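You operate a simulated robot arm through the tools that you are given. There is no shell and no other tool.

You run a simulated robot arm. Do the job below in one go: nothing can be reset, and whatever is moved stays where it is left.

TASK
Keep the burnt and the broken sandwich from the belt edge in the blue drawer.
Fine: press stop first, reset last; drawer shut; hands clear of the hood. Where these are worked on the way, their far stop is far enough and under half their travel is too little: blue drawer.

Only the result counts: the job must be done as asked and must still hold three seconds after the hand-in. Knocking over, shifting, dropping, spilling or breaking anything else fails it.

THE ROBOT
A 6-joint arm with a two-finger gripper, fixed in place. Base frame: the origin is on the floor under the middle of its stand, x ahead of it, y to its left, z up; the work surface is at about z = 900. Lengths are in mm, angles in rad, forces in N, time in s.
It reaches about 1572 mm from its shoulder. Its first joint turns from -2.897 to 2.897 rad. Payload 2.45 kg.
The TCP is the grasp point between the finger pads, 20 mm short of the fingertips. In the tool frame z runs along the fingers and y along their closing line. The gripper opens to 140 mm; its body begins 168 mm behind the TCP.
Orientation is that of the tool frame in the base frame, as a unit quaternion [x, y, z, w]. With the fingers straight down and closing along the base's y, the tool's x points along the base's -x, its y along +y and its z along -z.

THE INTERFACE
- The arm moves only by the tool apply_moves. Its argument "moves" is a list of rows, each a list of 7 numbers: the finger opening in cm, from 0 to 14, then the shift along the base's x, y, z in cm, then the turn, a rotation vector about the base's x, y, z in rad. In form: [[claw, x, y, z, ax, ay, az], ...]. A call has 1 to 20 rows; each row shifts and turns the commanded pose from where the row before left it. Rows are played at 5 a second. More than 50 mm and 0.15 rad between two rows, or a gripper value outside its range, and nothing of the call is played. A pose out of reach is approached as far as the arm can. The call stops where the force on the tool passes 40 N (or 10 N more than at its start, if that is more) or the arm is blocked; 0.2 s more then pass. Each finger travels about 45 mm/s and halts on what it meets, pressing with about 35 N; the grip force reading is that of the motor and also rises with nothing between the fingers. The clock runs only during rows and for 0.2 s after the last one: add rows that do not move to give the fingers time. The reply holds the time, the measured pose of the TCP, the force on the tool along the base axes, the opening and the grip force, in the units named above and with some noise, with the torque about the TCP (base axes, N m) and any sound that the robot's microphone picked up.
- Cameras (640 x 400 px; columns grow to the right, rows downward): "scene" is fixed at [401.8, -500.8, 1621.1]; the picture's right is [0.94, -0.33, 0.00], its down [-0.22, -0.62, -0.75] and it looks along [0.25, 0.71, -0.66] (base axes); focal length 345 px, centre (320, 200). "wrist" rides on the gripper at [78, 11, -209] in the tool frame; the picture's right is [-0.14, 0.99, 0.00], its down [-0.92, -0.13, -0.37] and it looks along [-0.37, -0.05, 0.93] (tool axes); focal length 280 px, centre (320, 200). There is no depth. A picture from a camera that has moved, and an enlarged one, comes with that camera's place and axes in the base frame and with its lens.
- grab_frame(camera): a new picture of that camera. It takes no simulated time.
- zoom(camera, box): a new picture of the part [left, top, right, bottom] of that camera's present view, enlarged. It takes no simulated time.
- sign_off(): hands the job in; it is judged then, once.

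Nothing tells you positions but the pictures and the camera data. Unless the task says otherwise, let go and move clear before handing in.

The tools are called after "Request:" by a JSON object that holds its "fn" and its "kwargs". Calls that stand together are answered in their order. apply_moves: Moves the arm, as the interface text tells. Its arguments: {"type":"object","properties":{"moves":{"type":"array","items":{"type":"array","items":{"type":"number"}}}},"required":["moves"]} The other tools are called the same way: grab_frame (camera) takes a picture; zoom (camera, box) takes an enlarged picture of a part of a camera's view; sign_off () hands the job in.

At the start:

```text
clock: 0.0
tcp_pos: [637.6, 398.8, 1190.3]
ee_rot: [0.001, 1.0, 0.0, 0.0]
ft_force: [0.3, 0.5, 0.7]
wrist_torque: [-0.02, -0.02, -0.05]
grip_width: 139.9
grasp_force: 0.1
```

scene: 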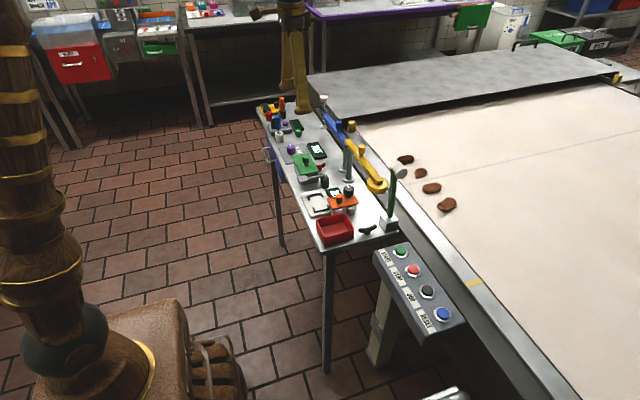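
wrist: 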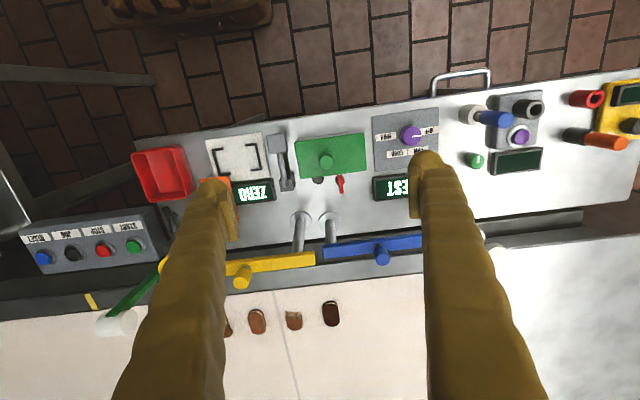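

I see a narrow work table with instruments, a button box (start/stop/jog/reset), a belt with sandwiches along its edge, and a hood over the far part of the belt. I'll look closer at each area before moving.

Request:
{"fn": "zoom", "kwargs": {"camera": "scene", "box": [240, 80, 480, 250]}}

Request:
{"fn": "zoom", "kwargs": {"camera": "scene", "box": [360, 230, 480, 340]}}

Request:
{"fn": "zoom", "kwargs": {"camera": "wrist", "box": [0, 80, 320, 400]}}

Request:
{"fn": "zoom", "kwargs": {"camera": "wrist", "box": [320, 40, 640, 280]}}

Request:
{"fn": "zoom", "kwargs": {"camera": "scene", "box": [360, 140, 480, 220]}}

```text
2.35 times, centred on (360, 165) of scene
camera zoom: at [401.8, -500.8, 1621.1], right [0.94, -0.33, 0.0], down [-0.22, -0.62, -0.75], along [0.25, 0.71, -0.66], focal length 812 px, centre (226, 282)
```

zoom: 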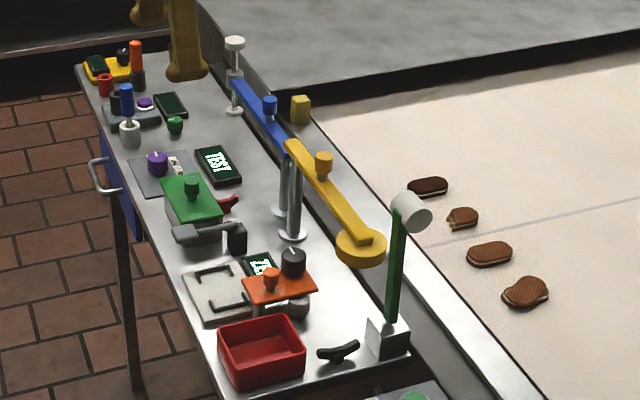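

```text
3.64 times, centred on (420, 285) of scene
camera zoom: at [401.8, -500.8, 1621.1], right [0.94, -0.33, 0.0], down [-0.22, -0.62, -0.75], along [0.25, 0.71, -0.66], focal length 1254 px, centre (-44, -109)
```

zoom: 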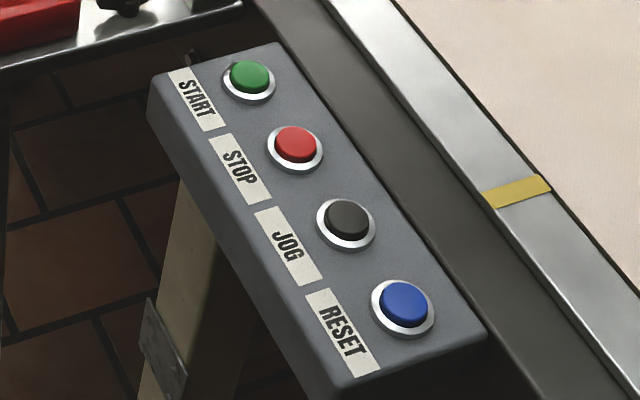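

```text
1.25 times, centred on (160, 240) of wrist
camera zoom: at [560.7, 410.2, 1400.3], right [0.14, 0.99, 0.0], down [0.92, -0.13, 0.37], along [0.37, -0.05, -0.93], focal length 350 px, centre (520, 150)
```

zoom: 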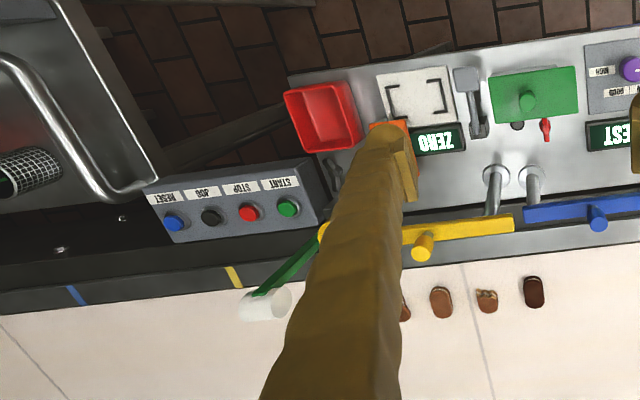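

```text
1.67 times, centred on (480, 160) of wrist
camera zoom: at [560.7, 410.2, 1400.3], right [0.14, 0.99, 0.0], down [0.92, -0.13, 0.37], along [0.37, -0.05, -0.93], focal length 467 px, centre (53, 267)
```

zoom: 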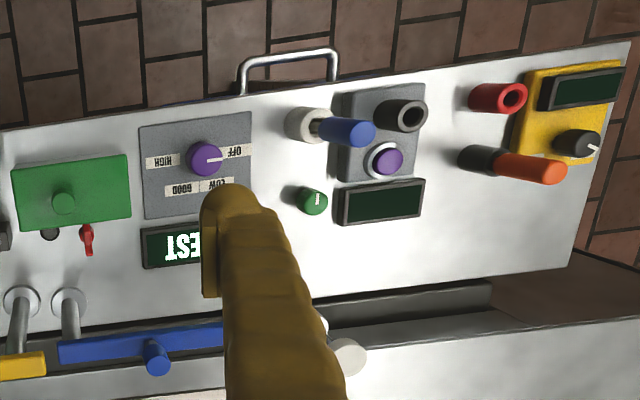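

```text
5.00 times, centred on (420, 180) of scene
camera zoom: at [401.8, -500.8, 1621.1], right [0.94, -0.33, 0.0], down [-0.22, -0.62, -0.75], along [0.25, 0.71, -0.66], focal length 1725 px, centre (-180, 300)
```

zoom: 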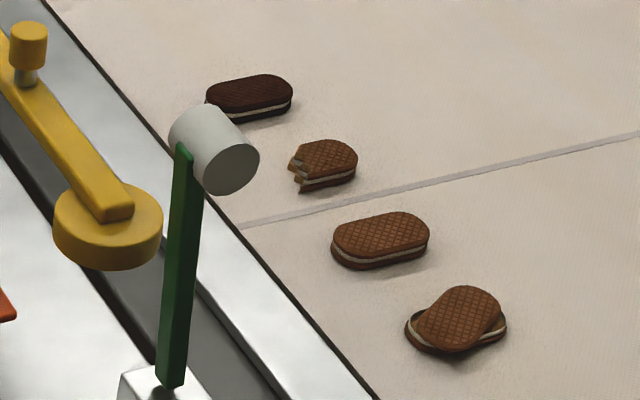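

Buttons work out at about x 806, z 908: START y≈0, STOP y≈-68, JOG y≈-132, RESET y≈-197. The sandwiches lie at x≈1040, with the burnt one at y≈368 and the broken one at y≈285. I'll zoom on the drawer handle and the lever near the buttons before pressing STOP.

Request:
{"fn": "zoom", "kwargs": {"camera": "scene", "box": [250, 120, 310, 170]}}

Request:
{"fn": "zoom", "kwargs": {"camera": "wrist", "box": [410, 50, 510, 120]}}

Request:
{"fn": "zoom", "kwargs": {"camera": "scene", "box": [330, 160, 450, 260]}}

Request:
{"fn": "zoom", "kwargs": {"camera": "scene", "box": [230, 0, 390, 130]}}

```text
8.00 times, centred on (280, 145) of scene
camera zoom: at [401.8, -500.8, 1621.1], right [0.94, -0.33, 0.0], down [-0.22, -0.62, -0.75], along [0.25, 0.71, -0.66], focal length 2760 px, centre (640, 640)
```

zoom: 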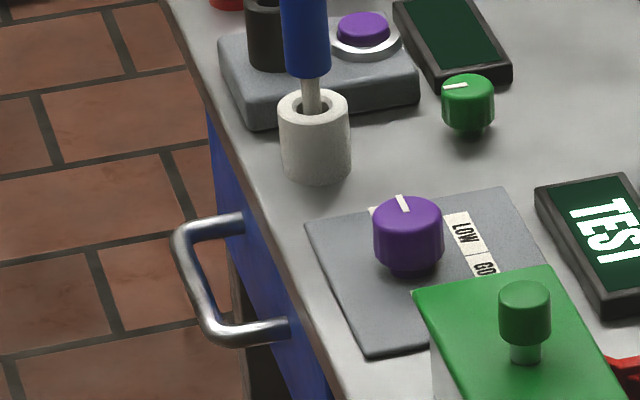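

```text
5.71 times, centred on (460, 85) of wrist
camera zoom: at [560.7, 410.2, 1400.3], right [0.14, 0.99, 0.0], down [0.92, -0.13, 0.37], along [0.37, -0.05, -0.93], focal length 1602 px, centre (-480, 857)
```

zoom: 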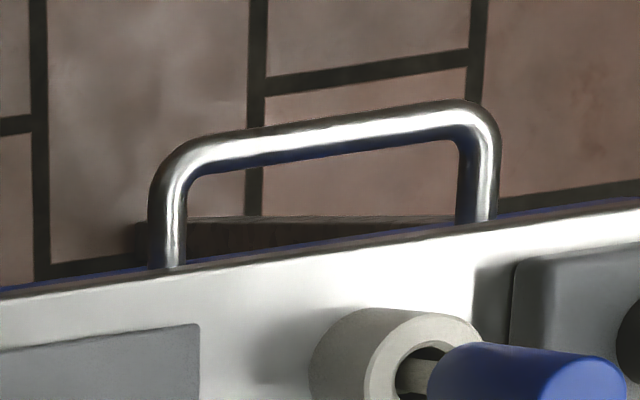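

```text
4.00 times, centred on (390, 210) of scene
camera zoom: at [401.8, -500.8, 1621.1], right [0.94, -0.33, 0.0], down [-0.22, -0.62, -0.75], along [0.25, 0.71, -0.66], focal length 1380 px, centre (40, 160)
```

zoom: 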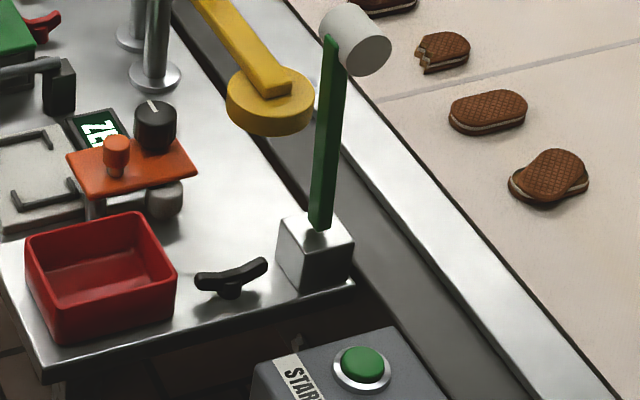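

```text
3.08 times, centred on (310, 65) of scene
camera zoom: at [401.8, -500.8, 1621.1], right [0.94, -0.33, 0.0], down [-0.22, -0.62, -0.75], along [0.25, 0.71, -0.66], focal length 1062 px, centre (351, 615)
```

zoom: 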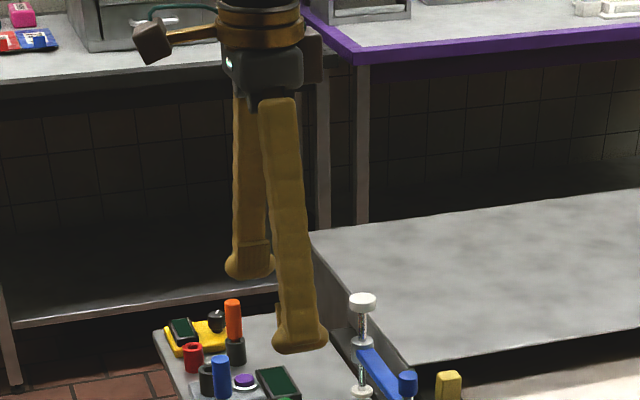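

The blue drawer handle is a bar along y from about 618 to 724, at x≈573, z≈838, and the drawer opens towards -x. First I'll go over the STOP button with the gripper closed, staying high and passing on the -x side of the green lever.

Request:
{"fn": "apply_moves", "kwargs": {"moves": [[0, 0, -4.668, 0, 0, 0, 0], [0, 0, -4.668, 0, 0, 0, 0], [0, 0, -4.668, 0, 0, 0, 0], [0, 0, -4.668, 0, 0, 0, 0], [0, 0, -4.668, 0, 0, 0, 0], [0, 0, -4.668, 0, 0, 0, 0], [0, 0, -4.668, 0, 0, 0, 0], [0, 0, -4.668, 0, 0, 0, 0], [0, 0, -4.668, 0, 0, 0, 0], [0, 0, -4.668, 0, 0, 0, 0], [0, 4.21, 0, 0, 0, 0, 0], [0, 4.21, 0, 0, 0, 0, 0], [0, 4.21, 0, 0, 0, 0, 0], [0, 4.21, 0, 0, 0, 0, 0], [0, 0, 0, 0, 0, 0, 0]]}}

Request:
{"fn": "grab_frame", "kwargs": {"camera": "scene"}}

Request:
{"fn": "grab_frame", "kwargs": {"camera": "wrist"}}

```text
clock: 3.2
tcp_pos: [806.5, -68.3, 1188.7]
ee_rot: [0.001, 1.0, 0.0, 0.0]
ft_force: [-1.1, -1.4, -0.6]
wrist_torque: [-0.01, 0.01, 0.01]
grip_width: 0.0
grasp_force: 29.6
```

```text
taken
```

scene: 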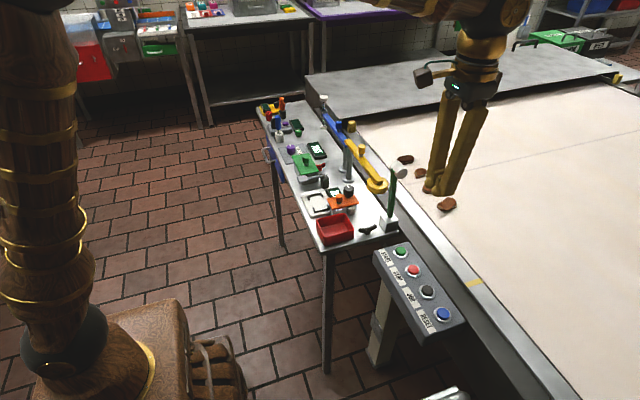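

```text
taken
camera wrist: at [728.7, -57.1, 1400.0], right [0.14, 0.99, 0.0], down [0.92, -0.13, 0.37], along [0.37, -0.05, -0.93], focal length 280 px, centre (320, 200)
```

wrist: 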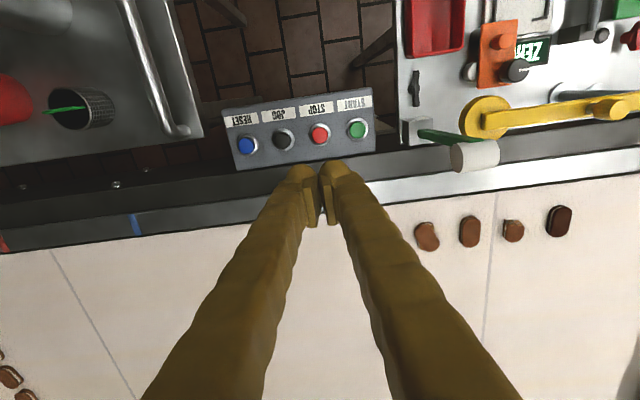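

The gripper is now above STOP and the sandwiches have not drifted. I'll go down to just above the button.

Request:
{"fn": "apply_moves", "kwargs": {"moves": [[0, -0.2, 0, -4, 0, 0, 0], [0, 0, 0, -4, 0, 0, 0], [0, 0, 0, -4, 0, 0, 0], [0, 0, 0, -4, 0, 0, 0], [0, 0, 0, -4, 0, 0, 0], [0, 0, 0, -3.4, 0, 0, 0], [0, 0, 0, 0, 0, 0, 0]]}}

Request:
{"fn": "zoom", "kwargs": {"camera": "scene", "box": [340, 150, 500, 350]}}

Request:
{"fn": "zoom", "kwargs": {"camera": "wrist", "box": [200, 100, 440, 250]}}

```text
clock: 4.8
tcp_pos: [804.2, -69.1, 955.9]
ee_rot: [0.001, 1.0, 0.0, 0.001]
ft_force: [0.3, 0.8, -0.7]
wrist_torque: [-0.02, 0.01, 0.03]
grip_width: 0.0
grasp_force: 29.2
```

```text
2.00 times, centred on (420, 250) of scene
camera zoom: at [401.8, -500.8, 1621.1], right [0.94, -0.33, 0.0], down [-0.22, -0.62, -0.75], along [0.25, 0.71, -0.66], focal length 690 px, centre (120, 100)
```

zoom: 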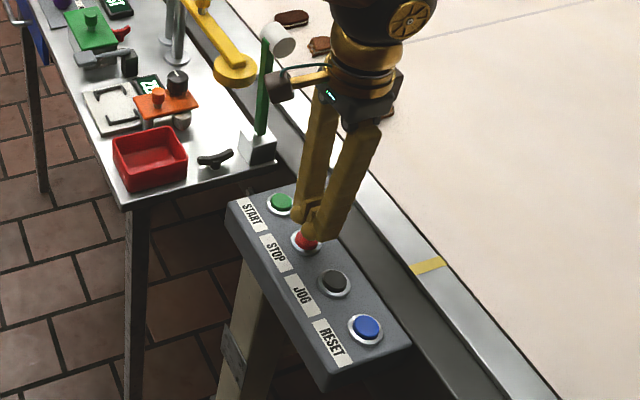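

```text
2.67 times, centred on (320, 175) of wrist
camera zoom: at [727.1, -57.9, 1166.5], right [0.14, 0.99, 0.0], down [0.92, -0.13, 0.37], along [0.37, -0.05, -0.93], focal length 748 px, centre (320, 267)
```

zoom: 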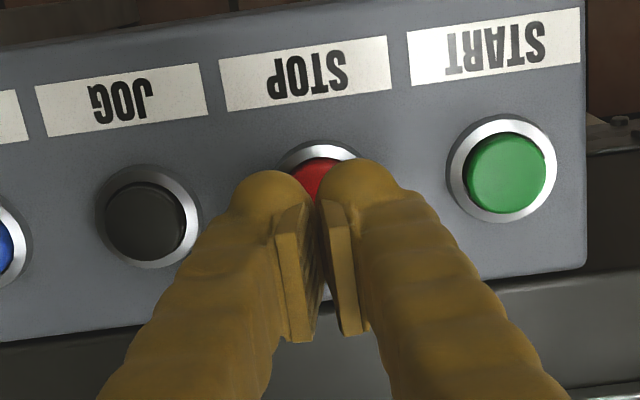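

The fingertips are centred over STOP, about 25 mm above it. I'll press down in small steps.

Request:
{"fn": "apply_moves", "kwargs": {"moves": [[0, 0, 0.1, -0.5, 0, 0, 0], [0, 0, 0, -0.5, 0, 0, 0], [0, 0, 0, -0.5, 0, 0, 0], [0, 0, 0, -0.4, 0, 0, 0]]}}

Request:
{"fn": "zoom", "kwargs": {"camera": "scene", "box": [370, 230, 470, 330]}}

```text
clock: 5.8
tcp_pos: [805.3, -66.8, 937.2]
ee_rot: [0.001, 1.0, 0.0, 0.001]
ft_force: [0.0, 0.5, 0.0]
wrist_torque: [0.0, 0.01, 0.0]
grip_width: 0.1
grasp_force: 29.4
```

```text
4.00 times, centred on (420, 280) of scene
camera zoom: at [401.8, -500.8, 1621.1], right [0.94, -0.33, 0.0], down [-0.22, -0.62, -0.75], along [0.25, 0.71, -0.66], focal length 1380 px, centre (-80, -120)
```

zoom: 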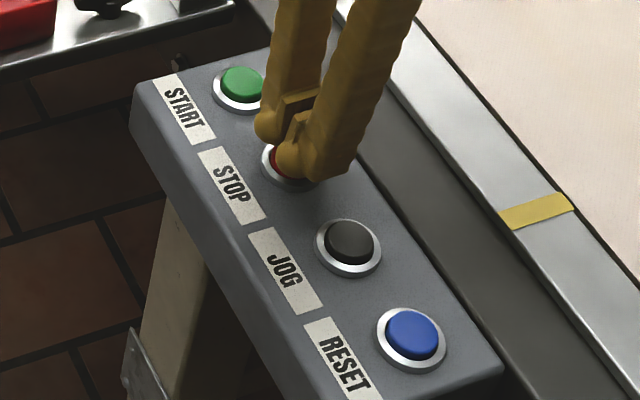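

Request:
{"fn": "apply_moves", "kwargs": {"moves": [[0, 0, 0, -0.3, 0, 0, 0], [0, 0, 0, -0.3, 0, 0, 0], [0, 0, 0, -0.3, 0, 0, 0], [0, 0, 0, -0.3, 0, 0, 0]]}}

```text
clock: 6.8
tcp_pos: [804.1, -66.4, 925.0]
ee_rot: [0.001, 1.0, 0.0, 0.001]
ft_force: [-0.6, -1.3, 6.0]
wrist_torque: [-0.01, 0.04, 0.0]
grip_width: 6.2
grasp_force: 29.0
heard: click
```

A click was heard at contact, so STOP registered. I'll lift off and check.

Request:
{"fn": "apply_moves", "kwargs": {"moves": [[0, 0, 0, 1, 0, 0, 0], [0, 0, 0, 3, 0, 0, 0], [0, 0, 0, 4.5, 0, 0, 0], [0, 0, 0, 4.5, 0, 0, 0], [0, 0, 0, 4.5, 0, 0, 0], [0, 0, 0, 4.5, 0, 0, 0], [0, 0, 0, 4.5, 0, 0, 0], [0, 0, 0, 0, 0, 0, 0]]}}

Request:
{"fn": "grab_frame", "kwargs": {"camera": "scene"}}

Request:
{"fn": "grab_frame", "kwargs": {"camera": "wrist"}}

```text
clock: 8.6
tcp_pos: [803.8, -67.2, 1189.5]
ee_rot: [0.003, 1.0, 0.0, 0.0]
ft_force: [0.7, 1.1, -0.2]
wrist_torque: [-0.02, 0.0, 0.0]
grip_width: 0.0
grasp_force: 29.6
```

```text
taken
```

scene: 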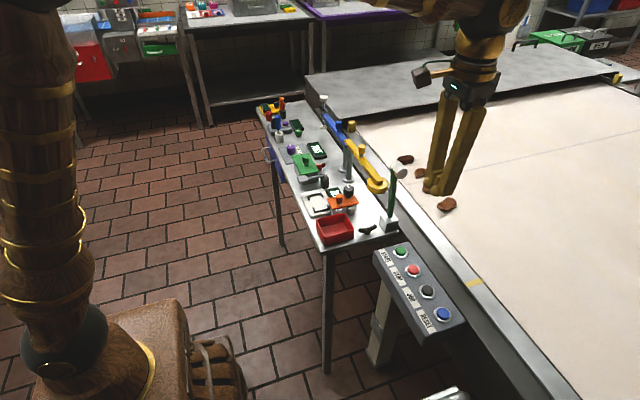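

```text
taken
camera wrist: at [726.7, -55.6, 1400.0], right [0.14, 0.99, 0.0], down [0.92, -0.13, 0.37], along [0.37, -0.05, -0.93], focal length 280 px, centre (320, 200)
```

wrist: 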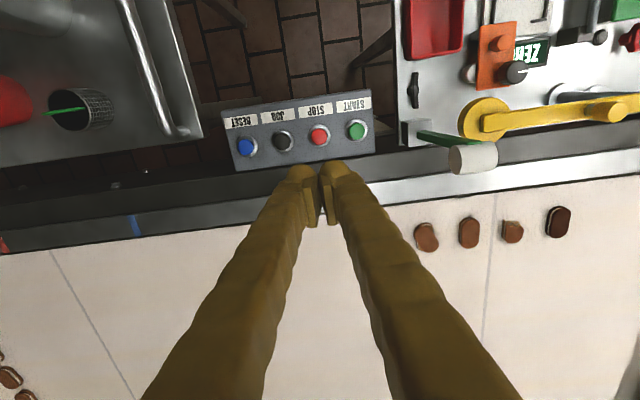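

STOP is done. Next I'll open the drawer: back off over the floor side at height, turning the gripper so it can grip the handle bar from the front.

Request:
{"fn": "apply_moves", "kwargs": {"moves": [[0, -4.5, 0, 0, 0, 0, 0], [0, -4.5, 0, 0, 0, 0, 0], [0, -4.5, 0, 0, 0, 0, 0], [0, -4.5, 0, 0, 0, 0, 0], [0, -1.6, 4.48, 0, 0, 0, 0.1122], [0, -1.6, 4.48, 0, 0, 0, 0.1122], [0, -1.6, 4.48, 0, 0, 0, 0.1122], [0, -1.6, 4.48, 0, 0, 0, 0.1122], [0, -1.6, 4.48, 0, 0, 0, 0.1122], [0, -1.6, 4.48, 0, 0, 0, 0.1122], [0, -1.6, 4.48, 0, 0, 0, 0.1122], [0, -1.6, 4.48, 0, 0, 0, 0.1122], [0, -1.6, 4.48, 0, 0, 0, 0.1122], [0, -1.6, 4.48, 0, 0, 0, 0.1122], [0, -1.6, 4.48, 0, 0, 0, 0.1122], [0, -1.6, 4.48, 0, 0, 0, 0.1122], [0, -1.6, 4.48, 0, 0, 0, 0.1122], [0, -1.6, 4.48, 0, 0, 0, 0.1122], [0, 0, 0, 0, 0, 0, 0]]}}

Request:
{"fn": "grab_frame", "kwargs": {"camera": "scene"}}

Request:
{"fn": "grab_frame", "kwargs": {"camera": "wrist"}}

```text
clock: 12.6
tcp_pos: [404.2, 558.4, 1188.6]
ee_rot: [-0.706, 0.708, 0.001, 0.0]
ft_force: [-0.5, -0.4, 0.4]
wrist_torque: [0.0, -0.02, -0.04]
grip_width: 0.0
grasp_force: 29.0
```

```text
taken
```

scene: 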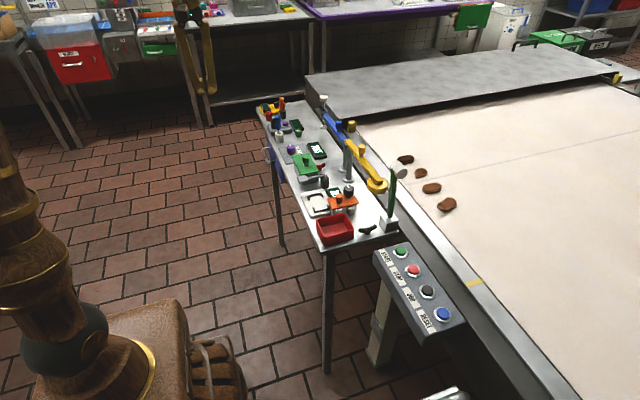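

```text
taken
camera wrist: at [393.7, 481.4, 1399.6], right [-0.99, 0.14, 0.0], down [0.13, 0.92, 0.37], along [0.05, 0.36, -0.93], focal length 280 px, centre (320, 200)
```

wrist: 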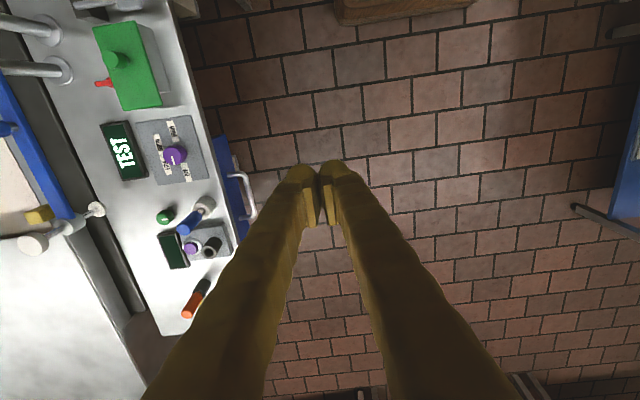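

Request:
{"fn": "zoom", "kwargs": {"camera": "wrist", "box": [180, 120, 300, 240]}}

```text
3.33 times, centred on (240, 180) of wrist
camera zoom: at [393.7, 481.4, 1399.6], right [-0.99, 0.14, 0.0], down [0.13, 0.92, 0.37], along [0.05, 0.36, -0.93], focal length 935 px, centre (587, 267)
```

zoom: 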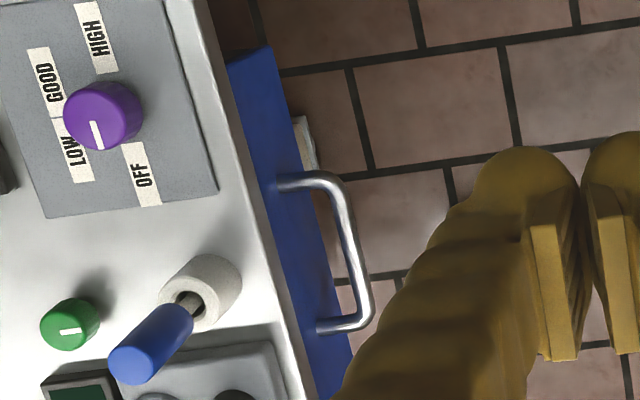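

Handle bar centre refines to about (571, 666, 840). Now I'll tilt the gripper to point along +x, closing vertically, in front of the handle.

Request:
{"fn": "apply_moves", "kwargs": {"moves": [[0, 0.5, 0.9, -2, 0, -0.1309, 0], [0, 0.5, 0.9, -2, 0, -0.1309, 0], [0, 0.5, 0.9, -2, 0, -0.1309, 0], [0, 0.5, 0.9, -2, 0, -0.1309, 0], [0, 0.5, 0.9, -2, 0, -0.1309, 0], [0, 0.5, 0.9, -2, 0, -0.1309, 0], [0, 0.5, 0.9, -2, 0, -0.1309, 0], [0, 0.5, 0.9, -2, 0, -0.1309, 0], [0, 0.5, 0.9, -2, 0, -0.1309, 0], [0, 0.5, 0.9, -2, 0, -0.1309, 0], [0, 0.5, 0.9, -2, 0, -0.1309, 0], [0, 0.5, 0.9, -2, 0, -0.1309, 0], [0, 0, 0, 0, 0, 0, 0]]}}

Request:
{"fn": "grab_frame", "kwargs": {"camera": "scene"}}

Request:
{"fn": "grab_frame", "kwargs": {"camera": "wrist"}}

```text
clock: 13.7
tcp_pos: [510.5, 538.1, 1083.1]
ee_rot: [-0.634, 0.73, -0.202, 0.153]
ft_force: [-0.7, -0.3, 0.1]
wrist_torque: [-0.05, -0.04, -0.01]
grip_width: 0.0
grasp_force: 29.2
stopped in row 5: the arm was blocked; the commanded pose is now the measured one
```

```text
taken
```

scene: 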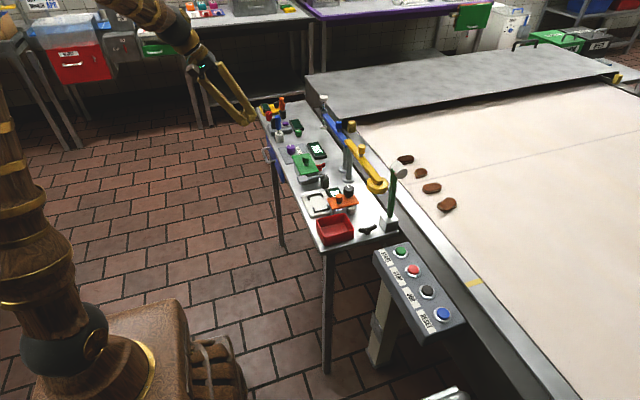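

```text
taken
camera wrist: at [390.1, 482.9, 1264.2], right [-0.84, 0.25, -0.49], down [0.07, 0.93, 0.35], along [0.54, 0.26, -0.8], focal length 280 px, centre (320, 200)
```

wrist: 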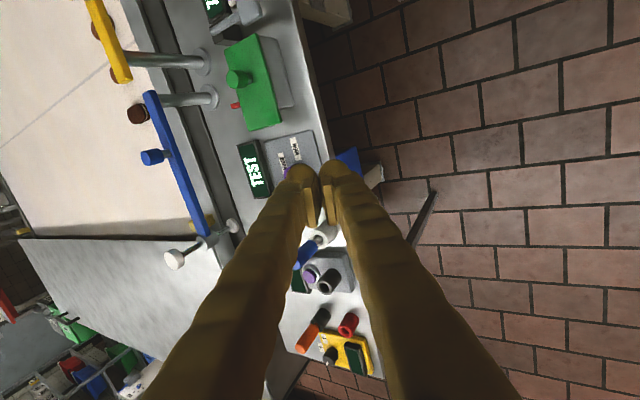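

The arm stopped partway through the tilt, with no contact force, so it is probably a wrist joint limit at this azimuth. I'll try a tilt that also leans outward towards +y, keeping the closing line in the x–z plane.

Request:
{"fn": "apply_moves", "kwargs": {"moves": [[0, 0, 0, 1, 0.104, 0, 0.059], [0, 0, 0, 1, 0.104, 0, 0.059], [0, 0, 0, 1, 0.104, 0, 0.059], [0, 0, 0, 0, 0, 0, 0]]}}

```text
clock: 14.7
tcp_pos: [504.9, 539.0, 1115.0]
ee_rot: [-0.666, 0.692, -0.07, 0.269]
ft_force: [-0.3, -0.6, -0.1]
wrist_torque: [0.02, -0.01, 0.01]
grip_width: 0.0
grasp_force: 28.9
```

Request:
{"fn": "apply_moves", "kwargs": {"moves": [[0, -1, 0, 0, -0.05, -0.028, 0.09], [0, -1, 0, 0, 0, -0.12, 0], [0, -1, 0, 0, 0, -0.12, 0], [0, 0, 0, 0, 0, 0, 0]]}}

```text
clock: 15.7
tcp_pos: [476.8, 539.3, 1115.0]
ee_rot: [0.686, -0.619, 0.169, -0.342]
ft_force: [0.0, -0.4, 1.1]
wrist_torque: [0.03, -0.01, 0.02]
grip_width: 0.0
grasp_force: 29.3
```

That tracked well. I'll tilt a little further while backing off in x.

Request:
{"fn": "apply_moves", "kwargs": {"moves": [[0, -1, 1, 0, 0, -0.1, 0], [0, -1, 1, 0, 0, -0.1, 0], [0, 0, 0, 0, 0, 0, 0]]}}

```text
clock: 16.4
tcp_pos: [461.3, 550.7, 1137.2]
ee_rot: [0.656, -0.587, 0.234, -0.413]
ft_force: [0.5, -0.3, -0.2]
wrist_torque: [-0.01, -0.03, -0.02]
grip_width: 0.1
grasp_force: 29.1
```

Tracking got loose at the last step, so I'll undo half the tilt and move down to a pre-grasp point in front of the handle.

Request:
{"fn": "apply_moves", "kwargs": {"moves": [[2.5, 0.98, 1.43, -3.68, 0, 0.05, 0], [2.5, 0.98, 1.43, -3.68, 0, 0.05, 0], [2.5, 0.98, 1.43, -3.68, 0, 0, 0], [2.5, 0.98, 1.43, -3.68, 0, 0, 0], [2.5, 0.98, 1.43, -3.68, 0, 0, 0], [2.5, 0, 0, 0, 0, 0, 0]]}}

Request:
{"fn": "grab_frame", "kwargs": {"camera": "scene"}}

Request:
{"fn": "grab_frame", "kwargs": {"camera": "wrist"}}

```text
clock: 17.2
tcp_pos: [475.7, 571.5, 1142.8]
ee_rot: [0.636, -0.604, 0.18, -0.446]
ft_force: [0.3, 1.2, 0.1]
wrist_torque: [-0.06, -0.03, -0.09]
grip_width: 25.0
grasp_force: 0.0
stopped in row 3: the arm was blocked; the commanded pose is now the measured one
```

```text
taken
```

scene: 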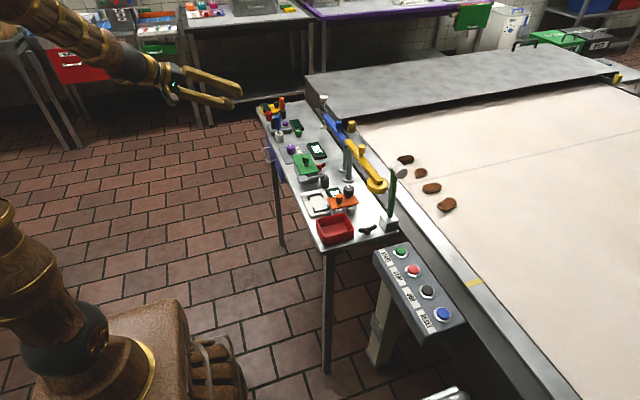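

```text
taken
camera wrist: at [325.0, 427.8, 1223.1], right [-0.63, 0.25, -0.73], down [-0.39, 0.71, 0.58], along [0.67, 0.66, -0.35], focal length 280 px, centre (320, 200)
```

wrist: 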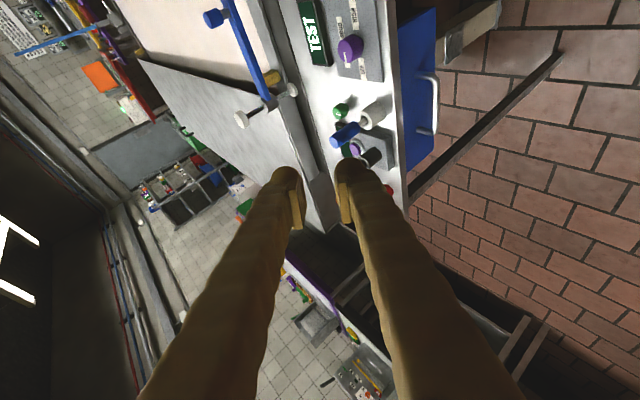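

The arm got stuck again, with almost no force on the tool. I'll look at how the wrist is configured before moving on.

Request:
{"fn": "zoom", "kwargs": {"camera": "scene", "box": [0, 0, 280, 175]}}

Request:
{"fn": "zoom", "kwargs": {"camera": "scene", "box": [0, 180, 220, 400]}}

```text
2.29 times, centred on (140, 88) of scene
camera zoom: at [401.8, -500.8, 1621.1], right [0.94, -0.33, 0.0], down [-0.22, -0.62, -0.75], along [0.25, 0.71, -0.66], focal length 788 px, centre (731, 457)
```

zoom: 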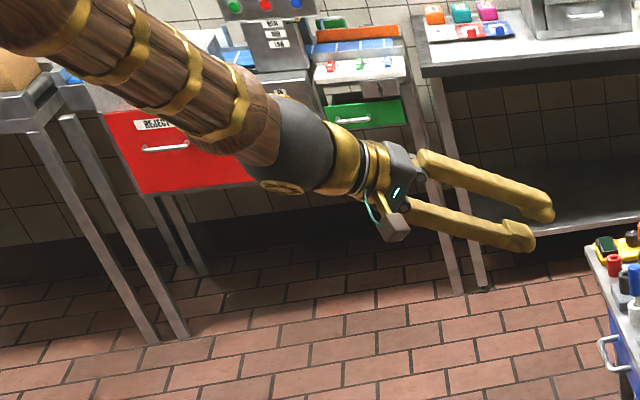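

```text
1.82 times, centred on (110, 290) of scene
camera zoom: at [401.8, -500.8, 1621.1], right [0.94, -0.33, 0.0], down [-0.22, -0.62, -0.75], along [0.25, 0.71, -0.66], focal length 627 px, centre (702, 36)
```

zoom: 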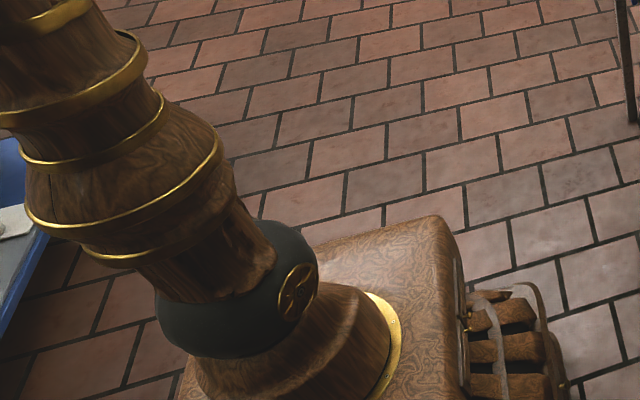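

The forearm and tool are nearly in line here (wrist close to singular), which explains the sticking. I'll go back to fingers-down, then use a smaller tilt close to the handle instead.

Request:
{"fn": "apply_moves", "kwargs": {"moves": [[2.5, -0.5, -0.5, 0, -0.049, 0.115, -0.006], [2.5, -0.5, -0.5, 0, -0.049, 0.115, -0.006], [2.5, -0.5, 0, 0, -0.049, 0.115, -0.006], [2.5, -0.5, 0, 0, -0.049, 0.115, -0.006], [2.5, -0.5, 0, 0, -0.049, 0.115, -0.006], [2.5, -0.5, 0, 0, -0.049, 0.115, -0.006], [2.5, 0, 0, 0, -0.049, 0.115, -0.006], [2.5, 0, 0, 0, -0.049, 0.115, -0.006], [2.5, 0, 0, 0, 0, 0, 0]]}}

```text
clock: 19.2
tcp_pos: [445.6, 564.1, 1134.2]
ee_rot: [0.709, -0.705, -0.001, 0.003]
ft_force: [-0.1, 0.6, -0.7]
wrist_torque: [0.03, -0.01, 0.02]
grip_width: 25.1
grasp_force: 0.0
```

Request:
{"fn": "apply_moves", "kwargs": {"moves": [[2.5, 1.35, 2.55, -3.35, 0, 0, 0], [2.5, 1.35, 2.55, -3.35, 0, 0, 0], [2.5, 1.35, 2.55, -3.35, 0, 0, 0], [2.5, 1.35, 2.55, -3.35, 0, 0, 0], [2.5, 0, 0, 0, 0, 0, 0]]}}

```text
clock: 20.4
tcp_pos: [497.7, 666.6, 999.9]
ee_rot: [0.71, -0.704, 0.001, 0.003]
ft_force: [0.5, 0.7, 0.3]
wrist_torque: [0.0, -0.01, 0.02]
grip_width: 25.3
grasp_force: 0.1
```

Request:
{"fn": "apply_moves", "kwargs": {"moves": [[2.5, 0, 0, 0, 0, -0.08, 0], [2.5, 0, 0, 0, 0, -0.08, 0], [2.5, 0, 0, 0, 0, -0.08, 0], [2.5, 0, 0, 0, 0, 0, 0]]}}

Request:
{"fn": "zoom", "kwargs": {"camera": "scene", "box": [100, 0, 400, 188]}}

Request:
{"fn": "grab_frame", "kwargs": {"camera": "wrist"}}

```text
clock: 21.4
tcp_pos: [499.7, 666.7, 1000.8]
ee_rot: [0.704, -0.7, 0.085, -0.083]
ft_force: [-0.3, 0.4, 0.1]
wrist_torque: [0.02, 0.07, -0.03]
grip_width: 25.0
grasp_force: 0.1
```

```text
2.13 times, centred on (250, 94) of scene
camera zoom: at [401.8, -500.8, 1621.1], right [0.94, -0.33, 0.0], down [-0.22, -0.62, -0.75], along [0.25, 0.71, -0.66], focal length 734 px, centre (469, 426)
```

zoom: 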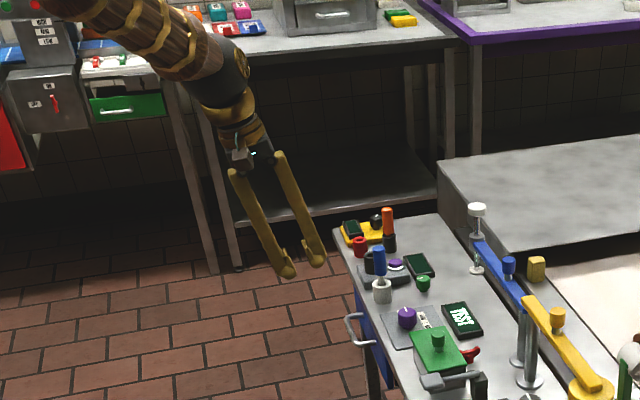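

```text
taken
camera wrist: at [440.8, 589.4, 1203.2], right [-0.96, 0.13, -0.23], down [0.03, 0.92, 0.38], along [0.27, 0.36, -0.89], focal length 280 px, centre (320, 200)
```

wrist: 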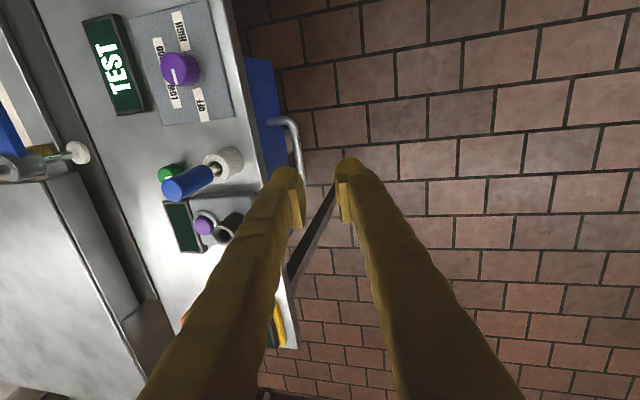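

Tracking is good here. I'll continue the tilt to about 32° while closing in on the pre-grasp point.

Request:
{"fn": "apply_moves", "kwargs": {"moves": [[2.5, 0, 0, -1.5, 0, -0.08, 0], [2.5, 0, 0, -1.5, 0, -0.08, 0], [2.5, 0, 0, -1.5, 0, -0.08, 0], [2.5, 0, 0, -1.5, 0, -0.08, 0], [2.5, 0, 0, 0, 0, 0, 0]]}}

Request:
{"fn": "zoom", "kwargs": {"camera": "scene", "box": [180, 60, 340, 160]}}

Request:
{"fn": "grab_frame", "kwargs": {"camera": "wrist"}}

```text
clock: 22.6
tcp_pos: [499.8, 667.3, 940.5]
ee_rot: [0.682, -0.678, 0.196, -0.193]
ft_force: [0.4, -0.2, -1.1]
wrist_torque: [0.02, -0.02, -0.03]
grip_width: 25.1
grasp_force: 0.1
```

```text
4.00 times, centred on (260, 110) of scene
camera zoom: at [401.8, -500.8, 1621.1], right [0.94, -0.33, 0.0], down [-0.22, -0.62, -0.75], along [0.25, 0.71, -0.66], focal length 1380 px, centre (560, 560)
```

zoom: 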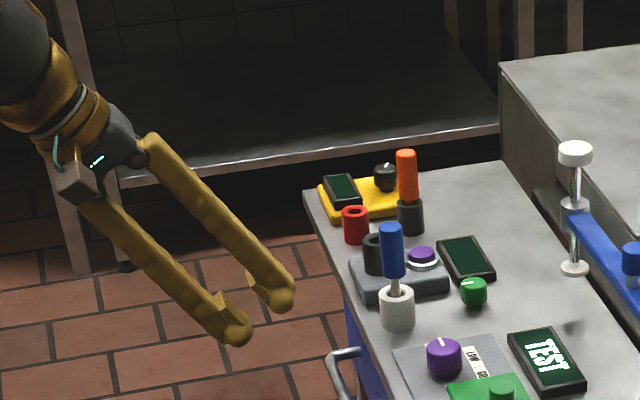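

```text
taken
camera wrist: at [380.5, 590.1, 1114.1], right [-0.84, 0.13, -0.52], down [-0.09, 0.92, 0.37], along [0.53, 0.36, -0.76], focal length 280 px, centre (320, 200)
```

wrist: 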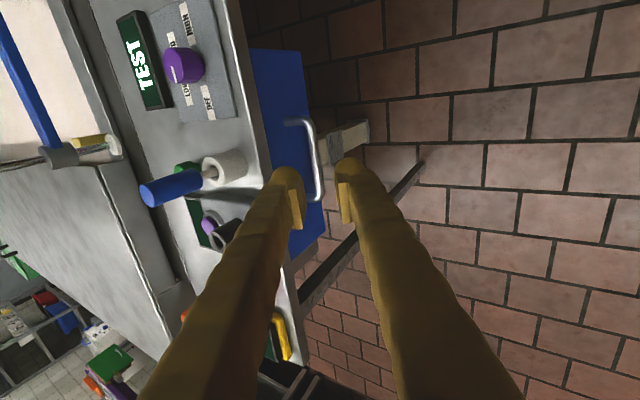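

Still tracking well, and the handle is clearly visible between the fingertips. I'll add a little more tilt for clearance to the drawer front.

Request:
{"fn": "apply_moves", "kwargs": {"moves": [[2.5, 0, 0, -1, 0, -0.08, 0], [2.5, 0, 0, -1, 0, -0.08, 0], [2.5, 0, 0, 0, 0, -0.07, 0], [2.5, 0, 0, 0, 0, 0, 0]]}}

Request:
{"fn": "zoom", "kwargs": {"camera": "wrist", "box": [230, 80, 410, 240]}}

Request:
{"fn": "zoom", "kwargs": {"camera": "scene", "box": [200, 90, 300, 180]}}

```text
clock: 23.6
tcp_pos: [498.2, 666.9, 921.0]
ee_rot: [0.654, -0.652, 0.273, -0.269]
ft_force: [-0.1, -0.2, 0.1]
wrist_torque: [-0.01, 0.03, 0.0]
grip_width: 24.9
grasp_force: 0.1
```

```text
2.50 times, centred on (320, 160) of wrist
camera zoom: at [344.4, 590.1, 1062.5], right [-0.7, 0.13, -0.7], down [-0.17, 0.92, 0.34], along [0.69, 0.36, -0.62], focal length 701 px, centre (320, 300)
```

zoom: 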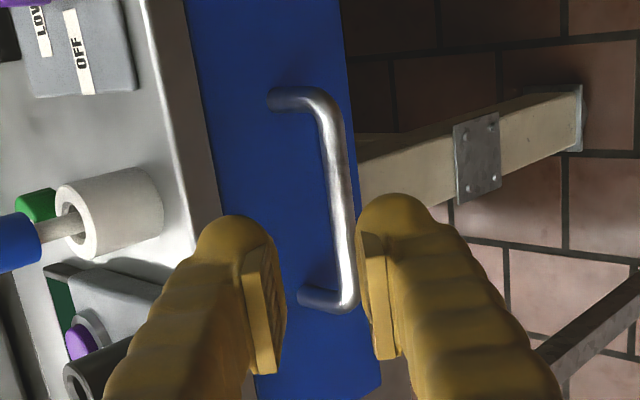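

```text
4.44 times, centred on (250, 135) of scene
camera zoom: at [401.8, -500.8, 1621.1], right [0.94, -0.33, 0.0], down [-0.22, -0.62, -0.75], along [0.25, 0.71, -0.66], focal length 1533 px, centre (631, 489)
```

zoom: 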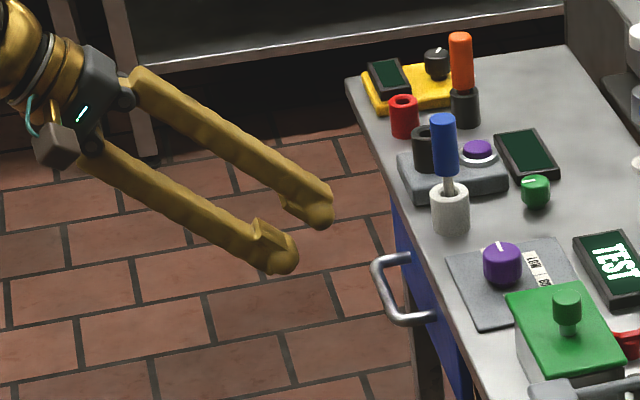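

The bar centre fixes at about (570, 667, 836), drawer front at x≈604, and the gripper now points 45° down-forward with the jaws in the x–z plane. I'll line up and slide the open fingers over the bar.

Request:
{"fn": "apply_moves", "kwargs": {"moves": [[2.5, -0.67, 0, -0.67, 0, 0, 0], [2.5, 1.785, 0, -1.785, 0, 0, 0], [2.5, 1.785, 0, -1.785, 0, 0, 0], [2.5, 1.0, 0, -1.0, 0, 0, 0], [2.5, 0, 0, 0, 0, 0, 0]]}}

Request:
{"fn": "zoom", "kwargs": {"camera": "wrist", "box": [230, 80, 410, 240]}}

Request:
{"fn": "zoom", "kwargs": {"camera": "scene", "box": [230, 110, 310, 180]}}

```text
clock: 24.9
tcp_pos: [538.2, 667.6, 869.7]
ee_rot: [0.654, -0.652, 0.273, -0.268]
ft_force: [-0.2, 0.3, 0.5]
wrist_torque: [0.02, 0.0, 0.01]
grip_width: 25.3
grasp_force: 0.1
```

```text
2.50 times, centred on (320, 160) of wrist
camera zoom: at [383.7, 590.0, 1010.6], right [-0.7, 0.13, -0.7], down [-0.17, 0.92, 0.34], along [0.69, 0.36, -0.62], focal length 701 px, centre (320, 300)
```

zoom: 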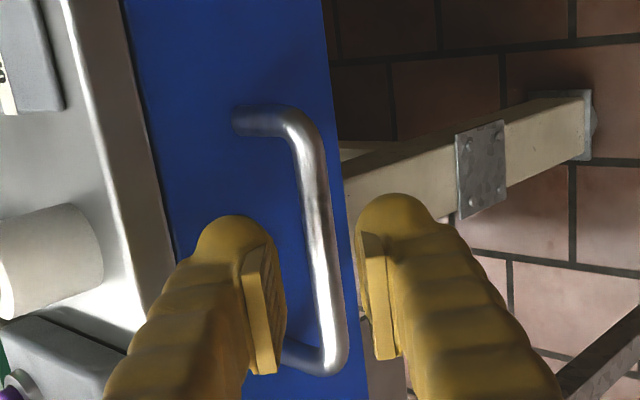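

```text
5.71 times, centred on (270, 145) of scene
camera zoom: at [401.8, -500.8, 1621.1], right [0.94, -0.33, 0.0], down [-0.22, -0.62, -0.75], along [0.25, 0.71, -0.66], focal length 1971 px, centre (606, 514)
```

zoom: 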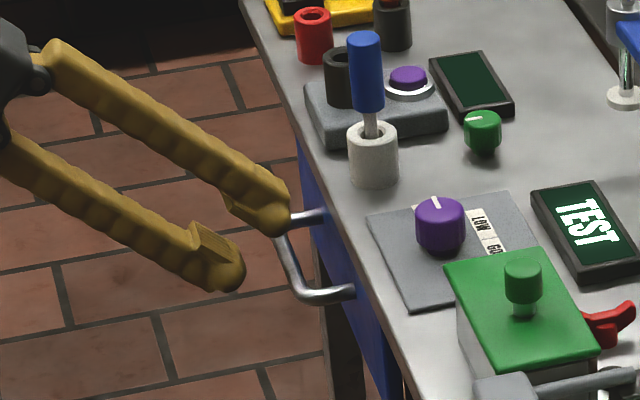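

The bar runs nicely between the fingers. I'll advance the last stretch and close on it.

Request:
{"fn": "apply_moves", "kwargs": {"moves": [[2.5, 0.83, 0, -0.89, 0, 0, 0], [2.5, 0.83, 0, -0.89, 0, 0, 0], [2.5, 0.82, 0, -0.89, 0, 0, 0], [2.5, 0, 0, 0, 0, 0, 0]]}}

Request:
{"fn": "zoom", "kwargs": {"camera": "wrist", "box": [230, 80, 410, 240]}}

Request:
{"fn": "zoom", "kwargs": {"camera": "scene", "box": [230, 110, 310, 180]}}

```text
clock: 25.9
tcp_pos: [563.1, 666.1, 842.2]
ee_rot: [0.655, -0.652, 0.272, -0.269]
ft_force: [-0.3, 0.1, -0.2]
wrist_torque: [0.0, -0.05, 0.0]
grip_width: 24.8
grasp_force: 0.1
```

```text
2.50 times, centred on (320, 160) of wrist
camera zoom: at [408.3, 589.8, 984.0], right [-0.7, 0.13, -0.7], down [-0.17, 0.92, 0.34], along [0.69, 0.36, -0.62], focal length 701 px, centre (320, 300)
```

zoom: 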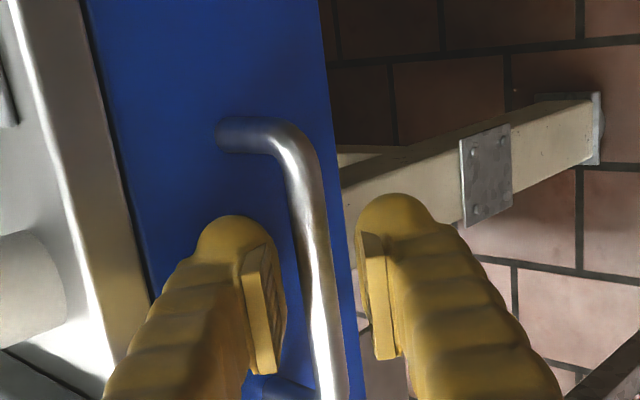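

```text
5.71 times, centred on (270, 145) of scene
camera zoom: at [401.8, -500.8, 1621.1], right [0.94, -0.33, 0.0], down [-0.22, -0.62, -0.75], along [0.25, 0.71, -0.66], focal length 1971 px, centre (606, 514)
```

zoom: 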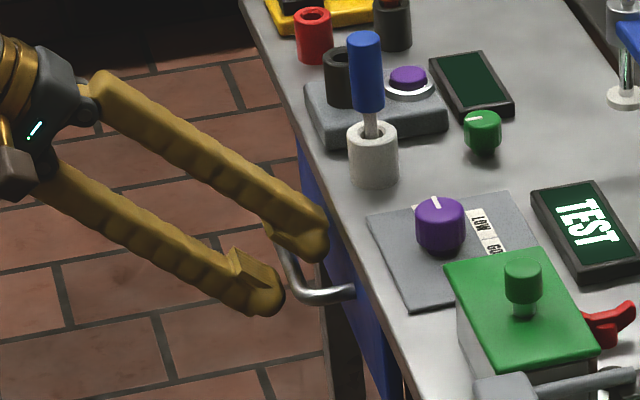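

Request:
{"fn": "apply_moves", "kwargs": {"moves": [[0.5, 0, 0, 0, 0, 0, 0], [0.5, 0, 0, 0, 0, 0, 0], [0.5, 0, 0, 0, 0, 0, 0]]}}

Request:
{"fn": "zoom", "kwargs": {"camera": "wrist", "box": [230, 80, 410, 240]}}

Request:
{"fn": "zoom", "kwargs": {"camera": "scene", "box": [230, 110, 310, 180]}}

```text
clock: 26.6
tcp_pos: [563.3, 666.3, 842.2]
ee_rot: [0.655, -0.651, 0.273, -0.27]
ft_force: [2.6, -1.4, 15.0]
wrist_torque: [-0.7, -0.15, 0.52]
grip_width: 10.8
grasp_force: 38.4
```

```text
2.50 times, centred on (320, 160) of wrist
camera zoom: at [408.3, 589.8, 984.6], right [-0.7, 0.13, -0.7], down [-0.17, 0.92, 0.34], along [0.69, 0.36, -0.62], focal length 701 px, centre (320, 300)
```

zoom: 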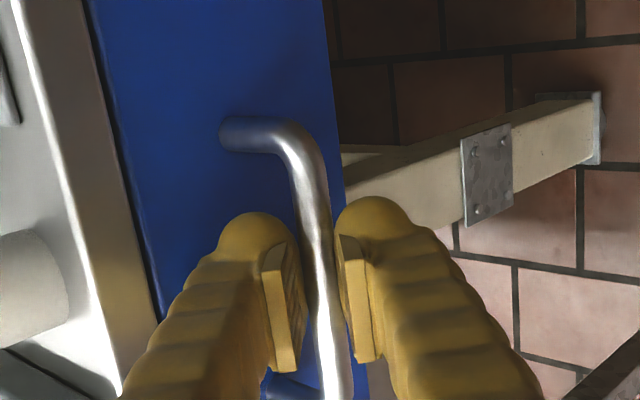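

```text
5.71 times, centred on (270, 145) of scene
camera zoom: at [401.8, -500.8, 1621.1], right [0.94, -0.33, 0.0], down [-0.22, -0.62, -0.75], along [0.25, 0.71, -0.66], focal length 1971 px, centre (606, 514)
```

zoom: 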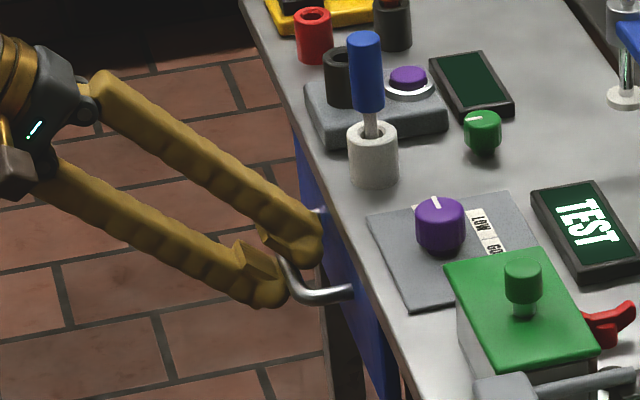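

The bar is gripped (10.8 mm). Now I'll pull the drawer gently along -x.

Request:
{"fn": "apply_moves", "kwargs": {"moves": [[0.5, -0.5, 0, 0.1, 0, 0, 0], [0.5, -1, 0, 0, 0, 0, 0], [0.5, -1, 0, 0, 0, 0, 0], [0.5, -1, 0, 0, 0, 0, 0], [0.5, 0, 0, 0, 0, 0, 0]]}}

Request:
{"fn": "grab_frame", "kwargs": {"camera": "wrist"}}

Request:
{"fn": "zoom", "kwargs": {"camera": "scene", "box": [220, 100, 320, 180]}}

```text
clock: 27.9
tcp_pos: [527.1, 667.1, 842.7]
ee_rot: [0.655, -0.652, 0.272, -0.269]
ft_force: [-0.9, 9.9, 0.6]
wrist_torque: [-0.62, -0.01, 0.61]
grip_width: 10.6
grasp_force: 37.9
```

```text
taken
camera wrist: at [373.0, 589.8, 984.8], right [-0.7, 0.13, -0.7], down [-0.17, 0.92, 0.34], along [0.69, 0.36, -0.62], focal length 280 px, centre (320, 200)
```

wrist: 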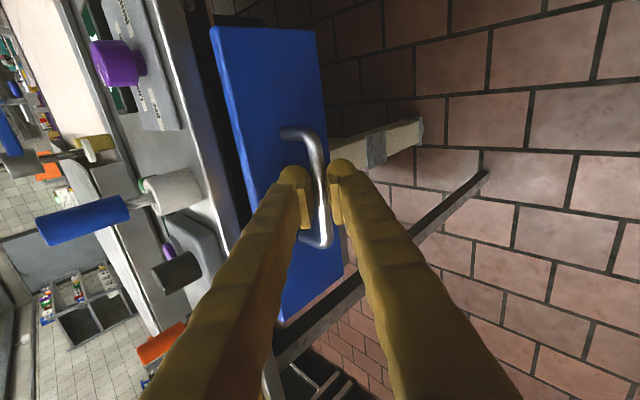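

```text
5.00 times, centred on (270, 140) of scene
camera zoom: at [401.8, -500.8, 1621.1], right [0.94, -0.33, 0.0], down [-0.22, -0.62, -0.75], along [0.25, 0.71, -0.66], focal length 1725 px, centre (570, 500)
```

zoom: 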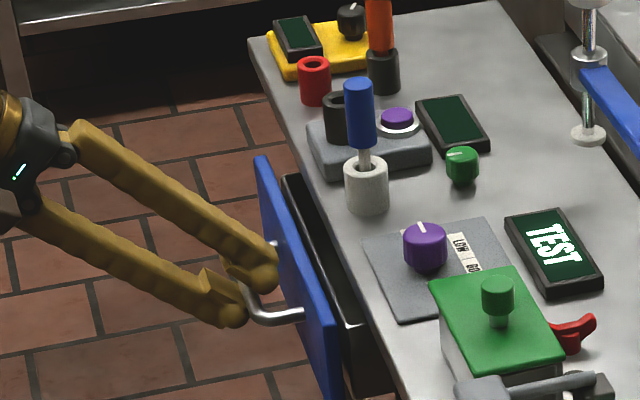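

The drawer slides freely. I'll keep pulling it open.

Request:
{"fn": "apply_moves", "kwargs": {"moves": [[0.5, -1.2, 0, 0, 0, 0, 0], [0.5, -1.2, 0, 0, 0, 0, 0], [0.5, -1.2, 0, 0, 0, 0, 0], [0.5, -1.2, 0, 0, 0, 0, 0], [0.5, -1.2, 0, 0, 0, 0, 0], [0.5, -1.2, 0, 0, 0, 0, 0], [0.5, -1.2, 0, 0, 0, 0, 0], [0.5, -1.2, 0, 0, 0, 0, 0], [0.5, 0, 0, 0, 0, 0, 0]]}}

Request:
{"fn": "grab_frame", "kwargs": {"camera": "wrist"}}

Request:
{"fn": "zoom", "kwargs": {"camera": "scene", "box": [180, 80, 320, 192]}}

```text
clock: 29.9
tcp_pos: [432.0, 666.4, 841.9]
ee_rot: [0.655, -0.652, 0.272, -0.269]
ft_force: [-2.4, 16.9, -12.0]
wrist_torque: [-0.48, 0.11, 0.71]
grip_width: 10.5
grasp_force: 37.7
```

```text
taken
camera wrist: at [277.1, 589.7, 985.0], right [-0.7, 0.13, -0.7], down [-0.17, 0.92, 0.34], along [0.69, 0.36, -0.62], focal length 280 px, centre (320, 200)
```

wrist: 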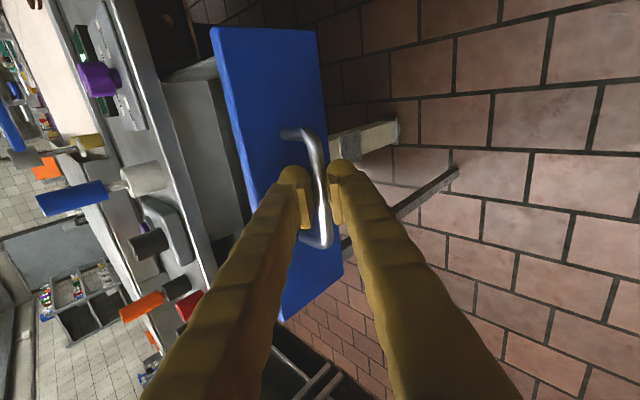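

```text
3.57 times, centred on (250, 136) of scene
camera zoom: at [401.8, -500.8, 1621.1], right [0.94, -0.33, 0.0], down [-0.22, -0.62, -0.75], along [0.25, 0.71, -0.66], focal length 1232 px, centre (570, 429)
```

zoom: 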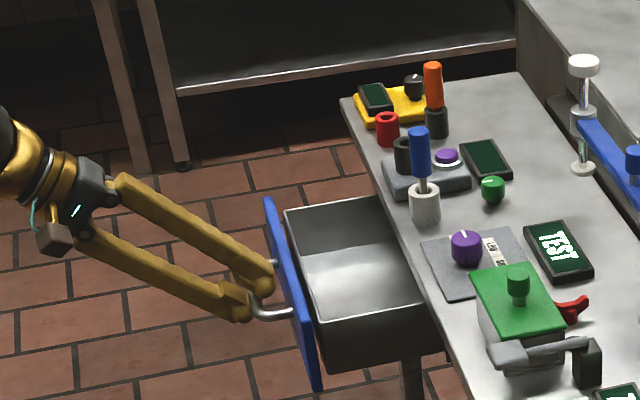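

The drawer is about 13 cm open and its bin is visible. I'll relieve the small side load and pull on towards the far stop.

Request:
{"fn": "apply_moves", "kwargs": {"moves": [[0.5, -0.5, 0.1, -0.05, 0, 0, 0], [0.5, -1, 0, 0, 0, 0, 0], [0.5, -1, 0, 0, 0, 0, 0], [0.5, -1, 0, 0, 0, 0, 0], [0.5, 0, 0, 0, 0, 0, 0]]}}

```text
clock: 31.1
tcp_pos: [398.2, 665.6, 843.8]
ee_rot: [0.654, -0.652, 0.275, -0.268]
ft_force: [0.9, -16.3, 7.2]
wrist_torque: [-0.88, -0.1, 0.34]
grip_width: 10.7
grasp_force: 37.9
```

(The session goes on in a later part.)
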